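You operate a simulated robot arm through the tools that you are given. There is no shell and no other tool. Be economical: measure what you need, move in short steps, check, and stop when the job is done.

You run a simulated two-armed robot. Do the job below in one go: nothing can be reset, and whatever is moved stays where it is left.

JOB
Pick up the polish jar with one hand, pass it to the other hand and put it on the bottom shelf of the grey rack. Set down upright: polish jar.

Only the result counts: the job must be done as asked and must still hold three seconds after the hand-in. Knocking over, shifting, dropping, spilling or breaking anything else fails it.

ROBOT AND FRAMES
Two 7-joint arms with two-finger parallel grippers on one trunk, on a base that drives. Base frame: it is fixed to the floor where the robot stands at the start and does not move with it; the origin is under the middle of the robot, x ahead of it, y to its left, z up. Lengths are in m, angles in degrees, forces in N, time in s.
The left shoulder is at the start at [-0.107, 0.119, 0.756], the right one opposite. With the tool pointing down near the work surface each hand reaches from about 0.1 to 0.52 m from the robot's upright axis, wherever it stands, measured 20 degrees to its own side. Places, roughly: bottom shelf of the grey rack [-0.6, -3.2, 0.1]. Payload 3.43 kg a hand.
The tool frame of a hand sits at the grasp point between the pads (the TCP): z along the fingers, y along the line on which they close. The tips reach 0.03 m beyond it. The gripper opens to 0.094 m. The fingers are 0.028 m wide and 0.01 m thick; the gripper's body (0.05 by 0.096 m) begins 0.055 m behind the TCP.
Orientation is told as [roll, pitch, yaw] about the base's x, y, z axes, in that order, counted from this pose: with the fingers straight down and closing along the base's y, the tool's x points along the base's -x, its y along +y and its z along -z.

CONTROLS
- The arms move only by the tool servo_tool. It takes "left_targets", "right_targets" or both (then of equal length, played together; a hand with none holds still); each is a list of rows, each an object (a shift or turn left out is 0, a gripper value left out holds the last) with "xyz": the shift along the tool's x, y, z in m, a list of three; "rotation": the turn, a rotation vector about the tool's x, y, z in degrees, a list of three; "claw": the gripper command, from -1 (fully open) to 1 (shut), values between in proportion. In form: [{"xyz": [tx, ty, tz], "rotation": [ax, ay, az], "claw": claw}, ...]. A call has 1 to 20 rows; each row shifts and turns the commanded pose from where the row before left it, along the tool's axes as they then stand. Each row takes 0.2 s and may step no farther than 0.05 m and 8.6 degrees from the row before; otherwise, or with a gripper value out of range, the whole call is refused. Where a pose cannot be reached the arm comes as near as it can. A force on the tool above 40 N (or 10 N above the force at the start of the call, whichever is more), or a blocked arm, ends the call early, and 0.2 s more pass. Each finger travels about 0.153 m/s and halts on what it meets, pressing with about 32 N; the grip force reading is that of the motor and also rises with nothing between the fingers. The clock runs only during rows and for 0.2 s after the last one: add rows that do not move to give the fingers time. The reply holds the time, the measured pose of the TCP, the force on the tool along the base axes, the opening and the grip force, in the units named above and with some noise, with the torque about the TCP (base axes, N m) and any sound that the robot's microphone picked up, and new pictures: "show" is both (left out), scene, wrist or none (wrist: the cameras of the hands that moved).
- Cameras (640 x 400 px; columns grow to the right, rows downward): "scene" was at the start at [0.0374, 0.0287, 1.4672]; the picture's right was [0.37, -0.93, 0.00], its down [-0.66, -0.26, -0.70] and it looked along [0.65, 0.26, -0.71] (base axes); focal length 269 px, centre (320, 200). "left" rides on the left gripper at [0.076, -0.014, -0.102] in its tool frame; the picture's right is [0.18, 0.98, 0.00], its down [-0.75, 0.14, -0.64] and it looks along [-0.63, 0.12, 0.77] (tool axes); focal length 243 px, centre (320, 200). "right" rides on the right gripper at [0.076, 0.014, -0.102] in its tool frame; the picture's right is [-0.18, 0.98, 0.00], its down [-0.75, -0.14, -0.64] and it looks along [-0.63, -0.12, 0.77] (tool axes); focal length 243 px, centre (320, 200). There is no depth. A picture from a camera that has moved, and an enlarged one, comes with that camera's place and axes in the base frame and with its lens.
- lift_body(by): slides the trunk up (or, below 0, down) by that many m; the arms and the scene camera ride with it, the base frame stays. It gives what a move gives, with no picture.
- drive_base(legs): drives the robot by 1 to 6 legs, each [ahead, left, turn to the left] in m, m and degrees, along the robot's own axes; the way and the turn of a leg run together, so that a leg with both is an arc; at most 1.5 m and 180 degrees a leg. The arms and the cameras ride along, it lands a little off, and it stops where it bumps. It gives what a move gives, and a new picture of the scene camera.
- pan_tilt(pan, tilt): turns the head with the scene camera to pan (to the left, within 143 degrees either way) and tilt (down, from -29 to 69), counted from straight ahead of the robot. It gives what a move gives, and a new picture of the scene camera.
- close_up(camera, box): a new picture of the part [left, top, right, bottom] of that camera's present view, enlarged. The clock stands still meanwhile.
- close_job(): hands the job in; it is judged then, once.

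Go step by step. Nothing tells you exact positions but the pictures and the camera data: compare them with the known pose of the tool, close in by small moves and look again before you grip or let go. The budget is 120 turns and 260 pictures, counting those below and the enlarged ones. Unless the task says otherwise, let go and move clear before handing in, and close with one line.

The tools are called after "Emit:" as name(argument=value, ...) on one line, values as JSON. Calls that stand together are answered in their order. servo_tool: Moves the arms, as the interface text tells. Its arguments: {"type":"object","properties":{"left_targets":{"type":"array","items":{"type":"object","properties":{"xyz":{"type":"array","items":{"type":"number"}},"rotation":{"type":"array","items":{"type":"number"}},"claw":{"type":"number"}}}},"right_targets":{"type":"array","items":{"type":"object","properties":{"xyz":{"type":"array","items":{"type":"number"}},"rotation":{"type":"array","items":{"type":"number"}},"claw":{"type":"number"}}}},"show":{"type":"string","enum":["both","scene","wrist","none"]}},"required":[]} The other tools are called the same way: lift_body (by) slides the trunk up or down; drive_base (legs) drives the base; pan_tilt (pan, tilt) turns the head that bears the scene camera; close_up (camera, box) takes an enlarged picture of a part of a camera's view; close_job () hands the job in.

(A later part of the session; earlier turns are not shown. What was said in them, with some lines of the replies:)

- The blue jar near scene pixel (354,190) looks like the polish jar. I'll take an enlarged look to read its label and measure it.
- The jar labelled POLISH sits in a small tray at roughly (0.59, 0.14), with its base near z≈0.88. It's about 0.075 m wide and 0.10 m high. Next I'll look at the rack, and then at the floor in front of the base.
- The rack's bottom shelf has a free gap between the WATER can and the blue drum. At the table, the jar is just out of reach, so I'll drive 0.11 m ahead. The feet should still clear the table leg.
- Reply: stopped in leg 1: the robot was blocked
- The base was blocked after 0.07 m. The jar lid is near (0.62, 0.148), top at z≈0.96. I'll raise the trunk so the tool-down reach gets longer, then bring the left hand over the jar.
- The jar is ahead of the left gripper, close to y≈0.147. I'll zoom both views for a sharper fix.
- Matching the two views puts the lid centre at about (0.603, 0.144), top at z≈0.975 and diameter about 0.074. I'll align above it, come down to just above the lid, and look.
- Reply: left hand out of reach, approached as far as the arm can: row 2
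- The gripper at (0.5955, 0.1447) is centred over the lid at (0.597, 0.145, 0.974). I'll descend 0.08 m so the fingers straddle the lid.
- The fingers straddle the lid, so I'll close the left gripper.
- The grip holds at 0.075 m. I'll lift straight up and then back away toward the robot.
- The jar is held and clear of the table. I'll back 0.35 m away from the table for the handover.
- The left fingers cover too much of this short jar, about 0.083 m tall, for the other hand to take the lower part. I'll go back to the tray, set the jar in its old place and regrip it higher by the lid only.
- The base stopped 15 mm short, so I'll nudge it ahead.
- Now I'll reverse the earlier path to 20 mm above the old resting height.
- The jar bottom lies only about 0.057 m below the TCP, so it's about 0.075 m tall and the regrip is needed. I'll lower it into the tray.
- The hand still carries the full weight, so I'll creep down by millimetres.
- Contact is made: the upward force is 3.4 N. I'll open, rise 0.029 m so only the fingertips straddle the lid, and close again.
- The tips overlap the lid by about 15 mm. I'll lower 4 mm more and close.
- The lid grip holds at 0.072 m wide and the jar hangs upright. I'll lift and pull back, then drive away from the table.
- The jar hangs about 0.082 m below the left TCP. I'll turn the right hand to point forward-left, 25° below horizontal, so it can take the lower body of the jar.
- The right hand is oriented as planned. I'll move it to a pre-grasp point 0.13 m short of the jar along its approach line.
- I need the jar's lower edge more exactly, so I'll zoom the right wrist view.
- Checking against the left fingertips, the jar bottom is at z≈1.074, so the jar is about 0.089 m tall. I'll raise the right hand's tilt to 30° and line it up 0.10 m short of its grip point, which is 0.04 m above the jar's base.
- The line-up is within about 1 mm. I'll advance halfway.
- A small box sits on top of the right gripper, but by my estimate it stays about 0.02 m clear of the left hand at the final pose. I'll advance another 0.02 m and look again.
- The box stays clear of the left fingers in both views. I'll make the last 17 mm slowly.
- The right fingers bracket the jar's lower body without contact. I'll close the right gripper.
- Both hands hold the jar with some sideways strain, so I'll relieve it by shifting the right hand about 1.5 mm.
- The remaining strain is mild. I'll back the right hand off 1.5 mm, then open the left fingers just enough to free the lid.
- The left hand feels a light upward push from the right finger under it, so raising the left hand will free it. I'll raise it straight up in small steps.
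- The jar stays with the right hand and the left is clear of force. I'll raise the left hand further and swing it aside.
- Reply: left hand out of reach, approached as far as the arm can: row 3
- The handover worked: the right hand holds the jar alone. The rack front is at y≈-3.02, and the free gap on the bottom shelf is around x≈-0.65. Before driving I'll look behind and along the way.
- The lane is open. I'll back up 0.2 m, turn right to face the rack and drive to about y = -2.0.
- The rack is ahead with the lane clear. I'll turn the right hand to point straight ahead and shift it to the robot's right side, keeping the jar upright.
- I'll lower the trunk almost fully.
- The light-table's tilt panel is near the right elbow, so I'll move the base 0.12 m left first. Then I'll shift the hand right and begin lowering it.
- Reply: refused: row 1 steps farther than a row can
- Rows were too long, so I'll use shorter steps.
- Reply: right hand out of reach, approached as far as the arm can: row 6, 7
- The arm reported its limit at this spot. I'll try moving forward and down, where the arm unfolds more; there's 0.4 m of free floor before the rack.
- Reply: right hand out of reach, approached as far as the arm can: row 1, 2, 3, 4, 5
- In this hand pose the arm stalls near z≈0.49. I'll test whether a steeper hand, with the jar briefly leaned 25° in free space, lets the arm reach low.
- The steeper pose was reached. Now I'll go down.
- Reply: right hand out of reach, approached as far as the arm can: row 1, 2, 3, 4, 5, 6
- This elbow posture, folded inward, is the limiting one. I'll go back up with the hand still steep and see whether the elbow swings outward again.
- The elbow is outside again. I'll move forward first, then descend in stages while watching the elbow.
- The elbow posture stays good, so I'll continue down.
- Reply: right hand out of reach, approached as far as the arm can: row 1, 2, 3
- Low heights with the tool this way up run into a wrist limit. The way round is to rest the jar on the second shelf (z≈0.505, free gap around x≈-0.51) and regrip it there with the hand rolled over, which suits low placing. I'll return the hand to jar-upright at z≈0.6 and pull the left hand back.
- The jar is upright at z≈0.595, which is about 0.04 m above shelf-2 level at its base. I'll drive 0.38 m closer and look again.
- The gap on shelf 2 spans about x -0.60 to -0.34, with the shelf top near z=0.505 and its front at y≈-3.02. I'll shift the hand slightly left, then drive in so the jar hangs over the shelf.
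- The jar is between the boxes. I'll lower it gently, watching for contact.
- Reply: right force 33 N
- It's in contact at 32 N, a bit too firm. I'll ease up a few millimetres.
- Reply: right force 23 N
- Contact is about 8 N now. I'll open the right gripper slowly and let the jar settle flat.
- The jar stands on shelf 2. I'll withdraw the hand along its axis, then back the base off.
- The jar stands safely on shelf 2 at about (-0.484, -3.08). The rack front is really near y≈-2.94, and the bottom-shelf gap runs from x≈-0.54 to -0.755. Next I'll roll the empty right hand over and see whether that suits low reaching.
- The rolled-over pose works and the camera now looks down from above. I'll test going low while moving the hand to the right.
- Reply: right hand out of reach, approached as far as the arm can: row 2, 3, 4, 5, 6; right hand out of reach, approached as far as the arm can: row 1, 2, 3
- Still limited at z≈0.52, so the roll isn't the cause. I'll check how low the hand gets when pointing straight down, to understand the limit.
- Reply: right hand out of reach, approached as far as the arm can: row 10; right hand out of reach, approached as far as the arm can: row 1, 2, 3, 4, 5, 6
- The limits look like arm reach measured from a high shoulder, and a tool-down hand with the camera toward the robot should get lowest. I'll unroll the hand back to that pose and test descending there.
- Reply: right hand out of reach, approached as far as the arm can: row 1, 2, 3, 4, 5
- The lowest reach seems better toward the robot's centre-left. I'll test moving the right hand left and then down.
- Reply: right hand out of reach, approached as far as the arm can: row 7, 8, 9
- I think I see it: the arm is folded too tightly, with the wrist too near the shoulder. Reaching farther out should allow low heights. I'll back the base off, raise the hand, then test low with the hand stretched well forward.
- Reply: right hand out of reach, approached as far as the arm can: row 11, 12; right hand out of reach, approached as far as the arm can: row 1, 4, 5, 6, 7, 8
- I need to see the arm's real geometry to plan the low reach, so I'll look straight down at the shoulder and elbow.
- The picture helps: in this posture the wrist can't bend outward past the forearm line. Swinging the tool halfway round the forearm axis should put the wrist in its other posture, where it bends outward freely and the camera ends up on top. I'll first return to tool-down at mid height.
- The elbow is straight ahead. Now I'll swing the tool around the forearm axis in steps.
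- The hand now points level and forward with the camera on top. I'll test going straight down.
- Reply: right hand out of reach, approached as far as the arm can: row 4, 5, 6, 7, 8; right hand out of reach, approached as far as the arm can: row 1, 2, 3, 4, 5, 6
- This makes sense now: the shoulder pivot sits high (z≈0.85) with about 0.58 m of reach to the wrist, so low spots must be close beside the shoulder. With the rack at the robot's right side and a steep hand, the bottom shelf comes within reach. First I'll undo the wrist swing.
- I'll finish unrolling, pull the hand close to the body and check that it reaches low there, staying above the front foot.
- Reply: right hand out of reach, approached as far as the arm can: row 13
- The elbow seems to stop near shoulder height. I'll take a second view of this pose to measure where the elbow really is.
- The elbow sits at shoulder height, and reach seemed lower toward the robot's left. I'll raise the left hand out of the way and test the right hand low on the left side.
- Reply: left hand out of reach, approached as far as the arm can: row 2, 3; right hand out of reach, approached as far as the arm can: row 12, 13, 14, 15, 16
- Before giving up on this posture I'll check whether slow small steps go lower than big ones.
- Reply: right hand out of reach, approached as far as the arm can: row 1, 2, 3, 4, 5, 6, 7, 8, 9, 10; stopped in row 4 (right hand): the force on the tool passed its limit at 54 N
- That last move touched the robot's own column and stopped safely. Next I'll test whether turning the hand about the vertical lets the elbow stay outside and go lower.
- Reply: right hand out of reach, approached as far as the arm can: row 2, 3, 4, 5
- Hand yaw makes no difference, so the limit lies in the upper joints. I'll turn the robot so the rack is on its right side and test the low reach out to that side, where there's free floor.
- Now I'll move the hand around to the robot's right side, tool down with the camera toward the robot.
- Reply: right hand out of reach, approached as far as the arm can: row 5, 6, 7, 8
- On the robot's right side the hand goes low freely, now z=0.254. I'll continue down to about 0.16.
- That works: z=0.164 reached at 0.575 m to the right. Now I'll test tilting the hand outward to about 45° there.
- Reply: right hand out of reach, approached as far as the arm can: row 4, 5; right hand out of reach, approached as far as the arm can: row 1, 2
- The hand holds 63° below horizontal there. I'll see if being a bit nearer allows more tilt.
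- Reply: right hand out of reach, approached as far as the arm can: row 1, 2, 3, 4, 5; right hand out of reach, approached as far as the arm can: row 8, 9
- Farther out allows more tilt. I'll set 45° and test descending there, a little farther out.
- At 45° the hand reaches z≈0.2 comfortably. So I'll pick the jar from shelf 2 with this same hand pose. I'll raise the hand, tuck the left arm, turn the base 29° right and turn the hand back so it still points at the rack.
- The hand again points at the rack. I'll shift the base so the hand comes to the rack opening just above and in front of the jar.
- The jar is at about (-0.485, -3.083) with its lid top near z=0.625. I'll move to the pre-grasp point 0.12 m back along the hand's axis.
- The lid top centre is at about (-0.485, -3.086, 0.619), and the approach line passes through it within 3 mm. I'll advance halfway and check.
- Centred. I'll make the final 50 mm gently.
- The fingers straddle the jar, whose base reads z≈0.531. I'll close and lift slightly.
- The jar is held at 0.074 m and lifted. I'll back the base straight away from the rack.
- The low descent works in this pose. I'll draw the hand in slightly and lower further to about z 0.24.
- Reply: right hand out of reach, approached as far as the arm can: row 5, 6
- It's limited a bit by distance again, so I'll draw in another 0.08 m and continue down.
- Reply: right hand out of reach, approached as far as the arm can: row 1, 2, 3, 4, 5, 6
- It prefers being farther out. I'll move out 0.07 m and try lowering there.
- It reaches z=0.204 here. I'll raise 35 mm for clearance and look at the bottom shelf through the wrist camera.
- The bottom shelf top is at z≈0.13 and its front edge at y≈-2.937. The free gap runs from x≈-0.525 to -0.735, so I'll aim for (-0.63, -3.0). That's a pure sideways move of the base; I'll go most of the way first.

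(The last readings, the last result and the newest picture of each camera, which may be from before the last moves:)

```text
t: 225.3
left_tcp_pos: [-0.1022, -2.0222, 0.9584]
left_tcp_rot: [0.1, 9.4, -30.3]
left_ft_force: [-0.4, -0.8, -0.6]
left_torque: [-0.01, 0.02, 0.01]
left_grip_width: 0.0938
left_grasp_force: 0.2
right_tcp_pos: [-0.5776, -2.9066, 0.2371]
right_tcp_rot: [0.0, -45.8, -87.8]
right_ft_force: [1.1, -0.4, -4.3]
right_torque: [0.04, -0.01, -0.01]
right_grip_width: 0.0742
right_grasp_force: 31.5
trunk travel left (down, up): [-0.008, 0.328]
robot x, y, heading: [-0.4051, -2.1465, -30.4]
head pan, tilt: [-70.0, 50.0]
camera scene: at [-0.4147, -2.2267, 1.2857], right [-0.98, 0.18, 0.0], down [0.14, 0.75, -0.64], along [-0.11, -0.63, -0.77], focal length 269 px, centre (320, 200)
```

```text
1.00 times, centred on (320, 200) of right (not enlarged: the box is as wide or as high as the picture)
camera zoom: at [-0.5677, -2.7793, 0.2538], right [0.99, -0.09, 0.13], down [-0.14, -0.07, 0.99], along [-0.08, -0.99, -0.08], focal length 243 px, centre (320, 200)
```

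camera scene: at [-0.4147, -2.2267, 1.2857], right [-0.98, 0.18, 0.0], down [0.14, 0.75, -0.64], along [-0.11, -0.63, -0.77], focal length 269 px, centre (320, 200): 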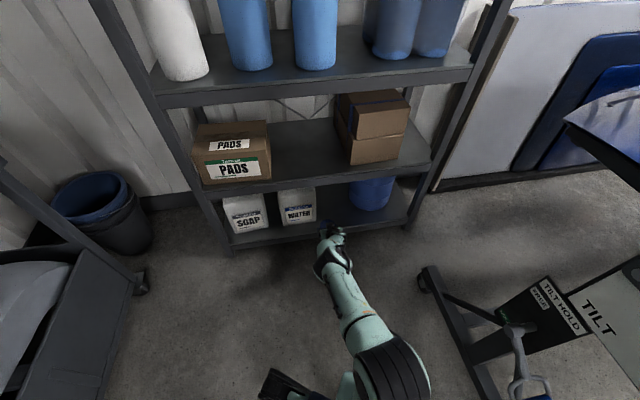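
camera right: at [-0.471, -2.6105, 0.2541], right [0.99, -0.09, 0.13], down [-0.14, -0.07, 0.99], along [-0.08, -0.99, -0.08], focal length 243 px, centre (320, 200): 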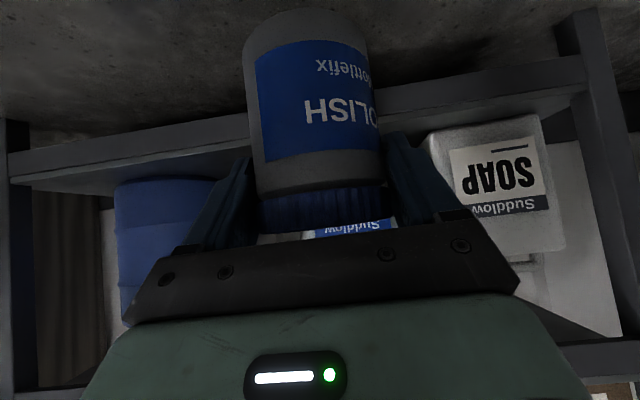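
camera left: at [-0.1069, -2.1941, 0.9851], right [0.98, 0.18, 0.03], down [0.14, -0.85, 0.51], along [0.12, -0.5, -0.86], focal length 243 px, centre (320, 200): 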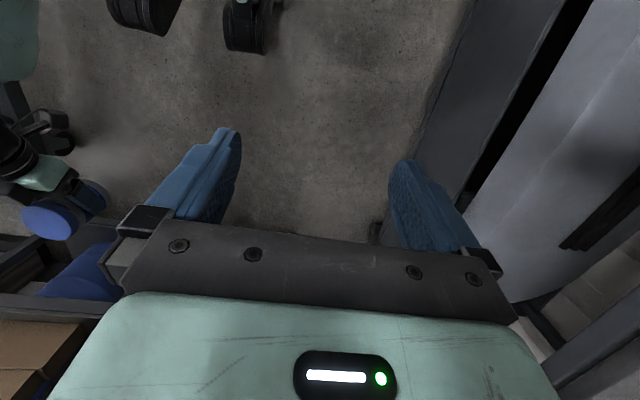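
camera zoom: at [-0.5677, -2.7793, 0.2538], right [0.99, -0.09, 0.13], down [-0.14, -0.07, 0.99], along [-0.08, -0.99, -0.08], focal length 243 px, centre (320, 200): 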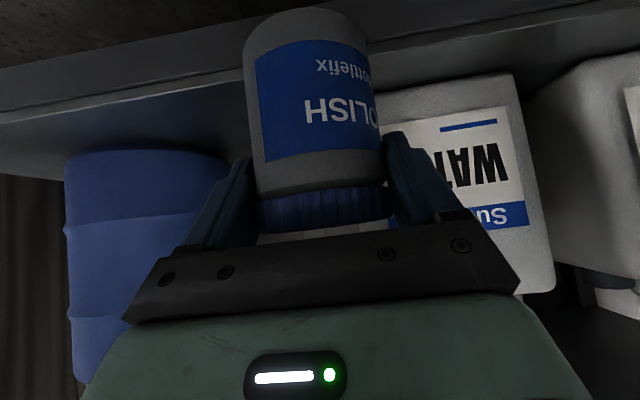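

The gap between the WATER can and the drum is centred at x≈-0.615. I'll drive the last 0.1 m.

Emit:
drive_base(legs=[[0.014, -0.097, 0]])

Emit:
close_up(camera="right", box=[0, 0, 640, 400])

Emit:
close_up(camera="scene", box=[240, 150, 400, 250])

```text
t: 226.8
left_tcp_pos: [-0.1404, -2.1149, 0.9573]
left_tcp_rot: [0.1, 9.3, -30.4]
left_ft_force: [-0.2, -0.2, -0.1]
left_torque: [0.04, 0.01, 0.01]
left_grip_width: 0.094
left_grasp_force: 0.0
right_tcp_pos: [-0.6159, -2.9972, 0.2358]
right_tcp_rot: [0.1, -45.8, -87.8]
right_ft_force: [-0.4, -0.3, -4.6]
right_torque: [0.02, -0.01, 0.0]
right_grip_width: 0.0741
right_grasp_force: 31.9
trunk travel left (down, up): [-0.008, 0.328]
robot x, y, heading: [-0.4455, -2.2375, -30.6]
head pan, tilt: [-70.0, 50.0]
camera scene: at [-0.4519, -2.3182, 1.2857], right [-0.98, 0.18, 0.0], down [0.14, 0.75, -0.64], along [-0.11, -0.63, -0.77], focal length 269 px, centre (320, 200)
```

scene: 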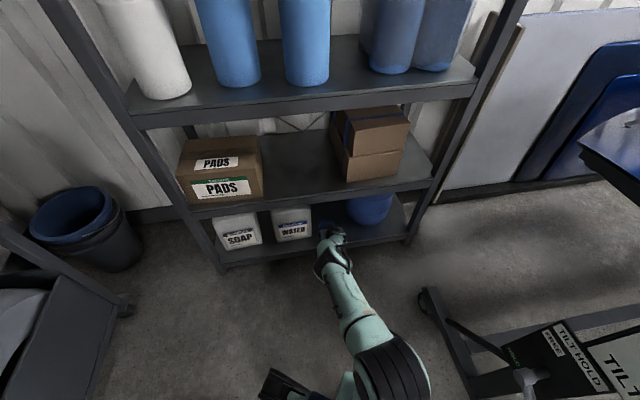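

```text
1.00 times, centred on (320, 200) of right (not enlarged: the box is as wide or as high as the picture)
camera zoom: at [-0.606, -2.8704, 0.2538], right [0.99, -0.09, 0.13], down [-0.14, -0.07, 0.99], along [-0.08, -0.99, -0.08], focal length 243 px, centre (320, 200)
```

zoom: 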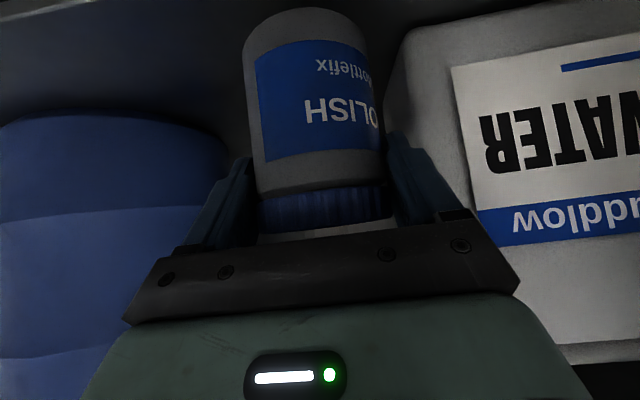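

```text
4.00 times, centred on (320, 200) of scene
camera zoom: at [-0.4519, -2.3182, 1.2857], right [-0.98, 0.18, 0.0], down [0.14, 0.75, -0.64], along [-0.11, -0.63, -0.77], focal length 1076 px, centre (320, 200)
```

zoom: 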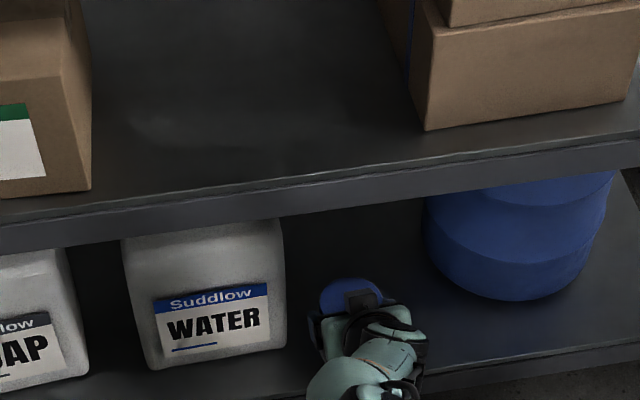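

I'll shift 15 mm away from the WATER can and then lower.

Emit:
servo_tool(right_targets=[{"xyz": [0, -0.015, 0]}, {"xyz": [0.0072, 0, 0.007]}, {"xyz": [0.0072, 0, 0.007]}, {}], show="none")

Emit:
servo_tool(right_targets=[{"xyz": [0.0036, 0, 0.0035]}, {"xyz": [0.0036, 0, 0.0035]}, {}], show="wrist")

```text
t: 227.8
left_tcp_pos: [-0.1401, -2.1161, 0.9576]
left_tcp_rot: [0.0, 9.3, -30.4]
left_ft_force: [-0.2, 0.5, 1.2]
left_torque: [-0.01, 0.03, 0.02]
left_grip_width: 0.094
left_grasp_force: 0.0
right_tcp_pos: [-0.6302, -2.9966, 0.2164]
right_tcp_rot: [0.1, -45.8, -87.8]
right_ft_force: [0.4, 0.3, -4.5]
right_torque: [0.04, -0.01, -0.02]
right_grip_width: 0.0742
right_grasp_force: 31.8
trunk travel left (down, up): [-0.008, 0.328]
robot x, y, heading: [-0.4428, -2.239, -30.6]
head pan, tilt: [-70.0, 50.0]
```

```text
t: 228.6
left_tcp_pos: [-0.139, -2.1145, 0.9577]
left_tcp_rot: [0.1, 9.3, -30.4]
left_ft_force: [0.0, -0.1, 0.9]
left_torque: [0.0, -0.01, -0.01]
left_grip_width: 0.0941
left_grasp_force: 0.1
right_tcp_pos: [-0.6298, -2.9964, 0.2074]
right_tcp_rot: [0.1, -45.8, -87.8]
right_ft_force: [0.0, -0.5, -4.3]
right_torque: [0.04, -0.02, 0.02]
right_grip_width: 0.074
right_grasp_force: 32.5
trunk travel left (down, up): [-0.008, 0.328]
robot x, y, heading: [-0.4437, -2.2383, -30.2]
head pan, tilt: [-70.0, 50.0]
camera right: at [-0.6208, -2.8698, 0.2244], right [0.99, -0.09, 0.13], down [-0.14, -0.07, 0.99], along [-0.08, -0.99, -0.08], focal length 243 px, centre (320, 200)
```

right: 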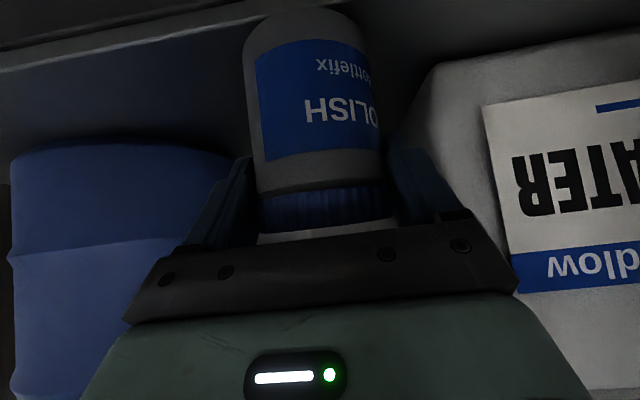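

My edge estimates vary by about 2–3 cm and the jar may be too close to the front lip. I'll rise slightly, move 45 mm deeper, and recheck.

Emit:
servo_tool(right_targets=[{"xyz": [-0.0108, 0, -0.0105]}, {"xyz": [-0.0157, 0, 0.0161]}, {"xyz": [-0.0157, 0, 0.0161]}, {}], show="wrist")

Emit:
close_up(camera="scene", box=[240, 170, 400, 270])

```text
t: 229.6
left_tcp_pos: [-0.1404, -2.115, 0.9572]
left_tcp_rot: [0.1, 9.3, -30.4]
left_ft_force: [-0.8, 0.3, 0.6]
left_torque: [0.0, -0.05, -0.02]
left_grip_width: 0.0939
left_grasp_force: 0.1
right_tcp_pos: [-0.6307, -2.9976, 0.2213]
right_tcp_rot: [0.0, -45.8, -87.7]
right_ft_force: [0.3, -0.2, -4.0]
right_torque: [0.06, 0.0, 0.0]
right_grip_width: 0.074
right_grasp_force: 32.0
right hand out of reach, approached as far as the arm can: row 2, 3
trunk travel left (down, up): [-0.008, 0.328]
robot x, y, heading: [-0.4467, -2.2387, -30.4]
head pan, tilt: [-70.0, 50.0]
camera right: at [-0.6206, -2.8712, 0.2385], right [0.99, -0.09, 0.13], down [-0.14, -0.07, 0.99], along [-0.08, -0.99, -0.08], focal length 243 px, centre (320, 200)
```

right: 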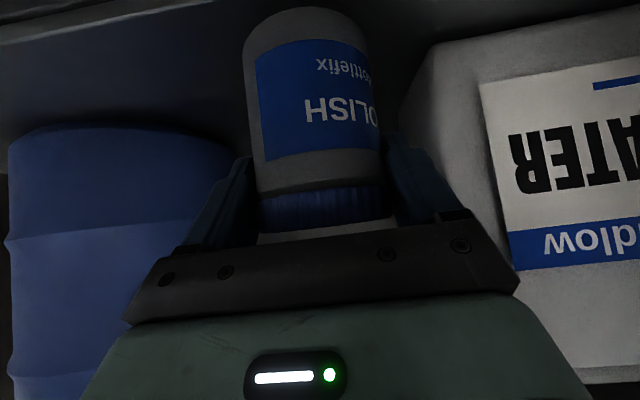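

```text
4.00 times, centred on (320, 220) of scene
camera zoom: at [-0.4518, -2.318, 1.2857], right [-0.98, 0.18, 0.0], down [0.14, 0.75, -0.64], along [-0.11, -0.63, -0.77], focal length 1076 px, centre (320, 120)
```

zoom: 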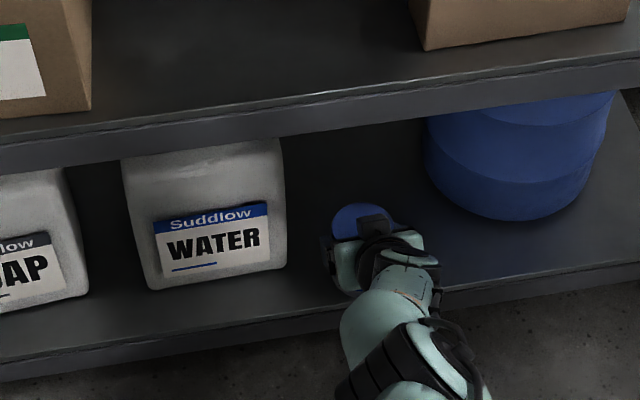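

The arm is at its outer limit, so I'll use the base for the 45 mm.

Emit:
drive_base(legs=[[0.0228, -0.039, 0]])

Emit:
close_up(camera="scene", box=[240, 170, 400, 270])

Emit:
close_up(camera="right", box=[0, 0, 400, 250])

```text
t: 230.6
left_tcp_pos: [-0.1402, -2.1601, 0.9569]
left_tcp_rot: [0.0, 9.3, -30.5]
left_ft_force: [0.1, 0.1, 0.7]
left_torque: [-0.01, 0.03, 0.01]
left_grip_width: 0.0943
left_grasp_force: 0.0
right_tcp_pos: [-0.631, -3.0437, 0.2212]
right_tcp_rot: [0.0, -45.8, -87.8]
right_ft_force: [-0.6, -0.1, -4.5]
right_torque: [0.05, 0.01, -0.02]
right_grip_width: 0.074
right_grasp_force: 31.9
trunk travel left (down, up): [-0.008, 0.328]
robot x, y, heading: [-0.4446, -2.2823, -30.1]
head pan, tilt: [-70.0, 50.0]
camera scene: at [-0.4523, -2.3634, 1.2857], right [-0.98, 0.18, 0.0], down [0.14, 0.75, -0.64], along [-0.11, -0.63, -0.77], focal length 269 px, centre (320, 200)
```

scene: 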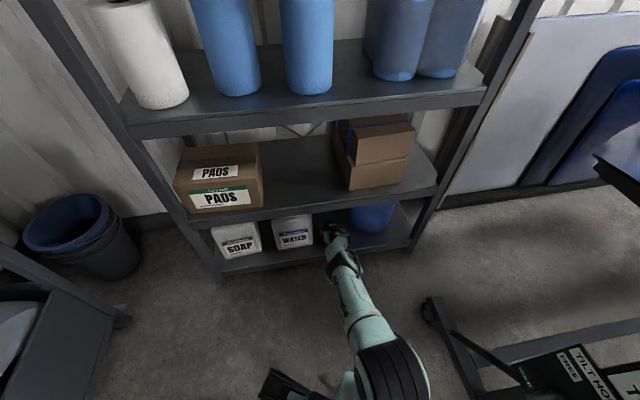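

```text
4.00 times, centred on (320, 220) of scene
camera zoom: at [-0.4523, -2.3634, 1.2857], right [-0.98, 0.18, 0.0], down [0.14, 0.75, -0.64], along [-0.11, -0.63, -0.77], focal length 1076 px, centre (320, 120)
```

zoom: 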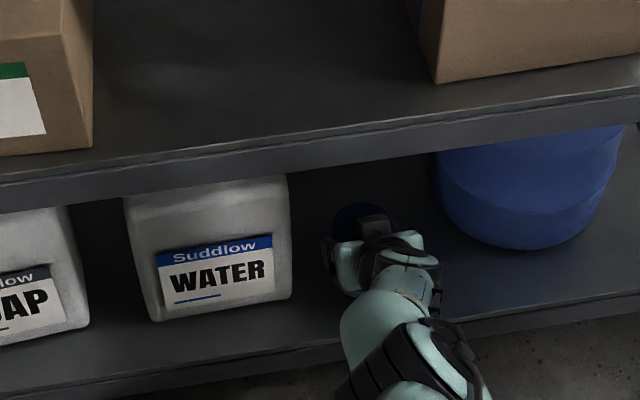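

```text
1.60 times, centred on (200, 125) of right
camera zoom: at [-0.6214, -2.9162, 0.2383], right [0.99, -0.09, 0.13], down [-0.14, -0.07, 0.99], along [-0.08, -0.99, -0.08], focal length 388 px, centre (512, 320)
```

zoom: 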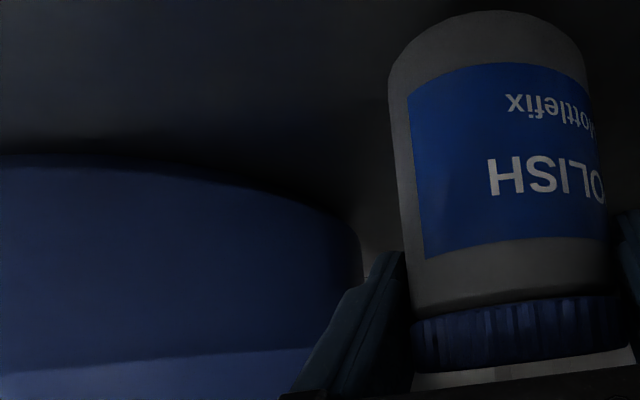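

The jar is now well inside the edge. I'll lower in small steps until contact.

Emit:
servo_tool(right_targets=[{"xyz": [0.0036, 0, 0.0035]}, {"xyz": [0.0036, 0, 0.0035]}, {"xyz": [0.0036, 0, 0.0035]}, {}], show="none")

```text
t: 231.6
left_tcp_pos: [-0.1412, -2.1612, 0.9575]
left_tcp_rot: [0.1, 9.3, -30.4]
left_ft_force: [0.8, 0.0, 0.0]
left_torque: [-0.03, 0.02, 0.0]
left_grip_width: 0.094
left_grasp_force: 0.1
right_tcp_pos: [-0.6312, -3.042, 0.2084]
right_tcp_rot: [0.0, -45.8, -87.8]
right_ft_force: [0.3, 0.0, -4.2]
right_torque: [0.03, -0.02, -0.02]
right_grip_width: 0.0742
right_grasp_force: 32.0
trunk travel left (down, up): [-0.008, 0.328]
robot x, y, heading: [-0.4405, -2.283, -30.3]
head pan, tilt: [-70.0, 50.0]
```

Emit:
servo_tool(right_targets=[{"xyz": [0.0022, 0, 0.0021]}, {"xyz": [0.0022, 0, 0.0021]}, {"xyz": [0.0022, 0, 0.0021]}, {}], show="none")

```text
t: 232.6
left_tcp_pos: [-0.1396, -2.1605, 0.9578]
left_tcp_rot: [0.0, 9.3, -30.5]
left_ft_force: [-0.5, -0.2, 0.1]
left_torque: [0.01, -0.03, 0.02]
left_grip_width: 0.0941
left_grasp_force: 0.1
right_tcp_pos: [-0.6313, -3.0369, 0.2022]
right_tcp_rot: [0.0, -45.8, -87.7]
right_ft_force: [0.3, -1.0, -2.6]
right_torque: [-0.01, 0.05, 0.0]
right_grip_width: 0.0741
right_grasp_force: 31.6
right hand out of reach, approached as far as the arm can: row 1, 3
trunk travel left (down, up): [-0.008, 0.328]
robot x, y, heading: [-0.4436, -2.2813, -30.3]
head pan, tilt: [-70.0, 50.0]
```

Emit:
servo_tool(right_targets=[{"xyz": [0.0015, 0, 0.0014]}, {}], show="wrist")

```text
t: 233.2
left_tcp_pos: [-0.1401, -2.1597, 0.9585]
left_tcp_rot: [0.1, 9.3, -30.5]
left_ft_force: [-0.1, 0.5, 0.4]
left_torque: [-0.01, 0.01, 0.0]
left_grip_width: 0.0939
left_grasp_force: 0.1
right_tcp_pos: [-0.6306, -3.0371, 0.2011]
right_tcp_rot: [0.0, -45.9, -87.8]
right_ft_force: [-1.1, -1.2, 1.2]
right_torque: [-0.19, 0.19, -0.03]
right_grip_width: 0.0741
right_grasp_force: 31.6
trunk travel left (down, up): [-0.008, 0.328]
robot x, y, heading: [-0.4442, -2.2847, -30.3]
head pan, tilt: [-70.0, 50.0]
camera right: at [-0.621, -2.91, 0.218], right [0.99, -0.09, 0.13], down [-0.14, -0.07, 0.99], along [-0.08, -0.99, -0.08], focal length 243 px, centre (320, 200)
```

right: 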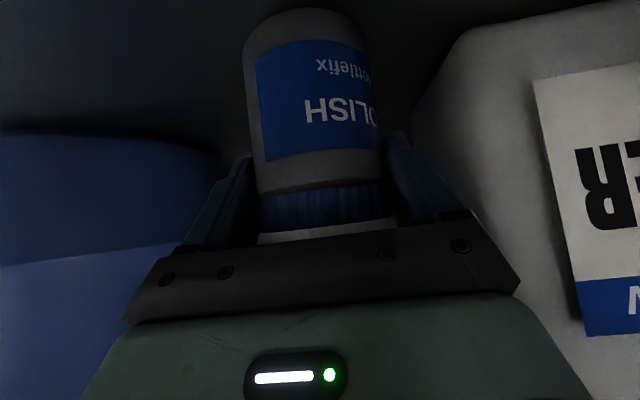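

The shelf now carries the jar: the reading went from -4.3 to +1.2 N. I'll open slowly.

Emit:
servo_tool(right_targets=[{"claw": 0.2}, {"claw": -0.3}, {"claw": -0.6}, {"claw": -0.8}, {"claw": -1}, {"claw": -1}, {}], show="wrist")

```text
t: 234.8
left_tcp_pos: [-0.1396, -2.1592, 0.9572]
left_tcp_rot: [0.1, 9.3, -30.5]
left_ft_force: [-0.5, -0.4, -0.7]
left_torque: [-0.01, 0.0, 0.03]
left_grip_width: 0.094
left_grasp_force: 0.0
right_tcp_pos: [-0.632, -3.0375, 0.1999]
right_tcp_rot: [0.1, -45.8, -87.8]
right_ft_force: [0.1, 1.0, 1.1]
right_torque: [0.0, 0.02, 0.03]
right_grip_width: 0.0941
right_grasp_force: 0.1
trunk travel left (down, up): [-0.008, 0.328]
robot x, y, heading: [-0.446, -2.2815, -30.2]
head pan, tilt: [-70.0, 50.0]
camera right: at [-0.621, -2.9095, 0.2175], right [0.99, -0.09, 0.13], down [-0.14, -0.07, 0.99], along [-0.08, -0.99, -0.08], focal length 243 px, centre (320, 200)
```

right: 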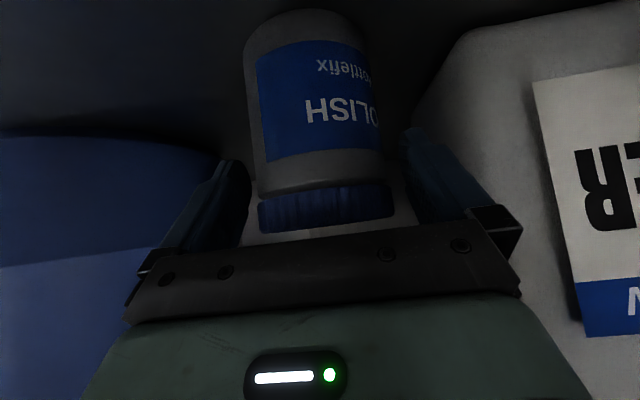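

The jar is released. I'll withdraw by driving the base straight back from the rack.

Emit:
drive_base(legs=[[-0.0604, 0.1037, 0]])

Emit:
close_up(camera="right", box=[0, 0, 640, 400])

```text
t: 236.4
left_tcp_pos: [-0.1391, -2.0418, 0.957]
left_tcp_rot: [0.1, 9.3, -30.6]
left_ft_force: [0.1, 0.0, 0.0]
left_torque: [-0.01, -0.02, -0.02]
left_grip_width: 0.0941
left_grasp_force: 0.0
right_tcp_pos: [-0.6318, -2.9178, 0.201]
right_tcp_rot: [0.0, -45.8, -87.9]
right_ft_force: [-0.1, 0.6, 0.6]
right_torque: [-0.06, 0.0, 0.0]
right_grip_width: 0.0938
right_grasp_force: 0.1
trunk travel left (down, up): [-0.008, 0.328]
robot x, y, heading: [-0.4411, -2.1654, -30.5]
head pan, tilt: [-70.0, 50.0]
camera scene: at [-0.4516, -2.2442, 1.2857], right [-0.98, 0.18, 0.0], down [0.14, 0.75, -0.64], along [-0.12, -0.63, -0.77], focal length 269 px, centre (320, 200)
```

scene: 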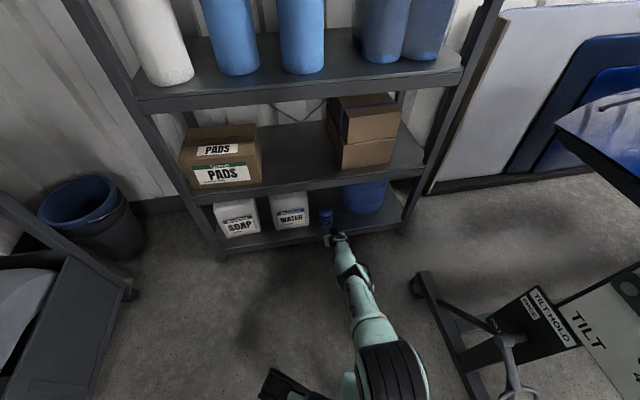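

```text
1.00 times, centred on (320, 200) of right (not enlarged: the box is as wide or as high as the picture)
camera zoom: at [-0.6213, -2.791, 0.2176], right [0.99, -0.09, 0.13], down [-0.14, -0.07, 0.99], along [-0.08, -0.99, -0.08], focal length 243 px, centre (320, 200)
```

zoom: 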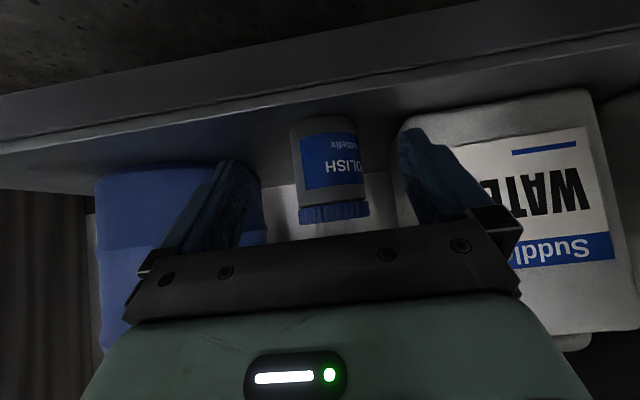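

The jar stands upright on the bottom shelf, clear of the lip, and the hand is free. I'll back away further and take a final look.

Emit:
drive_base(legs=[[-0.1, 0.173, 0]])

Emit:
close_up(camera="scene", box=[200, 120, 420, 258])

```text
t: 238.5
left_tcp_pos: [-0.1383, -1.842, 0.9581]
left_tcp_rot: [0.2, 9.4, -30.7]
left_ft_force: [0.2, 0.3, -1.1]
left_torque: [0.01, 0.03, -0.04]
left_grip_width: 0.0939
left_grasp_force: 0.1
right_tcp_pos: [-0.6288, -2.7189, 0.1994]
right_tcp_rot: [-0.1, -45.8, -87.8]
right_ft_force: [1.5, 0.3, 0.0]
right_torque: [-0.01, 0.0, -0.01]
right_grip_width: 0.0941
right_grasp_force: 0.0
trunk travel left (down, up): [-0.008, 0.328]
robot x, y, heading: [-0.4442, -1.9657, -30.5]
head pan, tilt: [-70.0, 50.0]
camera scene: at [-0.4506, -2.0448, 1.2857], right [-0.98, 0.18, 0.0], down [0.14, 0.75, -0.64], along [-0.12, -0.63, -0.77], focal length 269 px, centre (320, 200)
```

scene: 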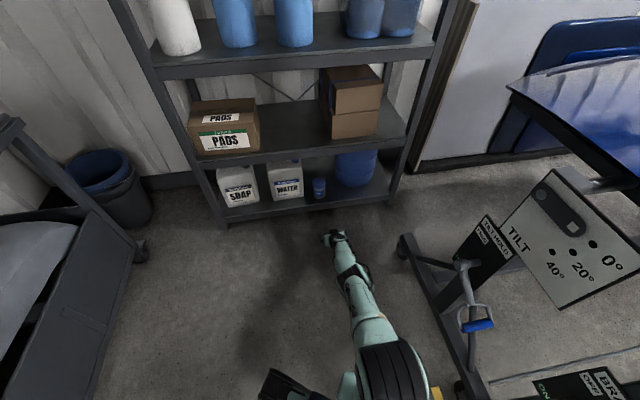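

```text
2.90 times, centred on (310, 189) of scene
camera zoom: at [-0.4506, -2.0448, 1.2857], right [-0.98, 0.18, 0.0], down [0.14, 0.75, -0.64], along [-0.12, -0.63, -0.77], focal length 780 px, centre (349, 232)
```

zoom: 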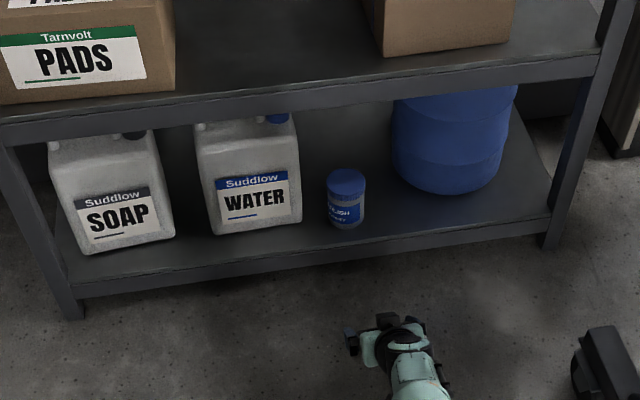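

The polish jar stands upright on the bottom shelf between the WATER can and the drum. Nothing around it has moved and both hands are clear, so I'm handing in.

Emit:
close_job()

```text
The job is handed in.
```

The polish jar was picked up with the left hand, passed to the right, and now stands upright on the grey rack's bottom shelf. On the way I set it down twice: back in its tray to regrip it, and on the second shelf because the right hand couldn't reach the bottom shelf with its first grip.
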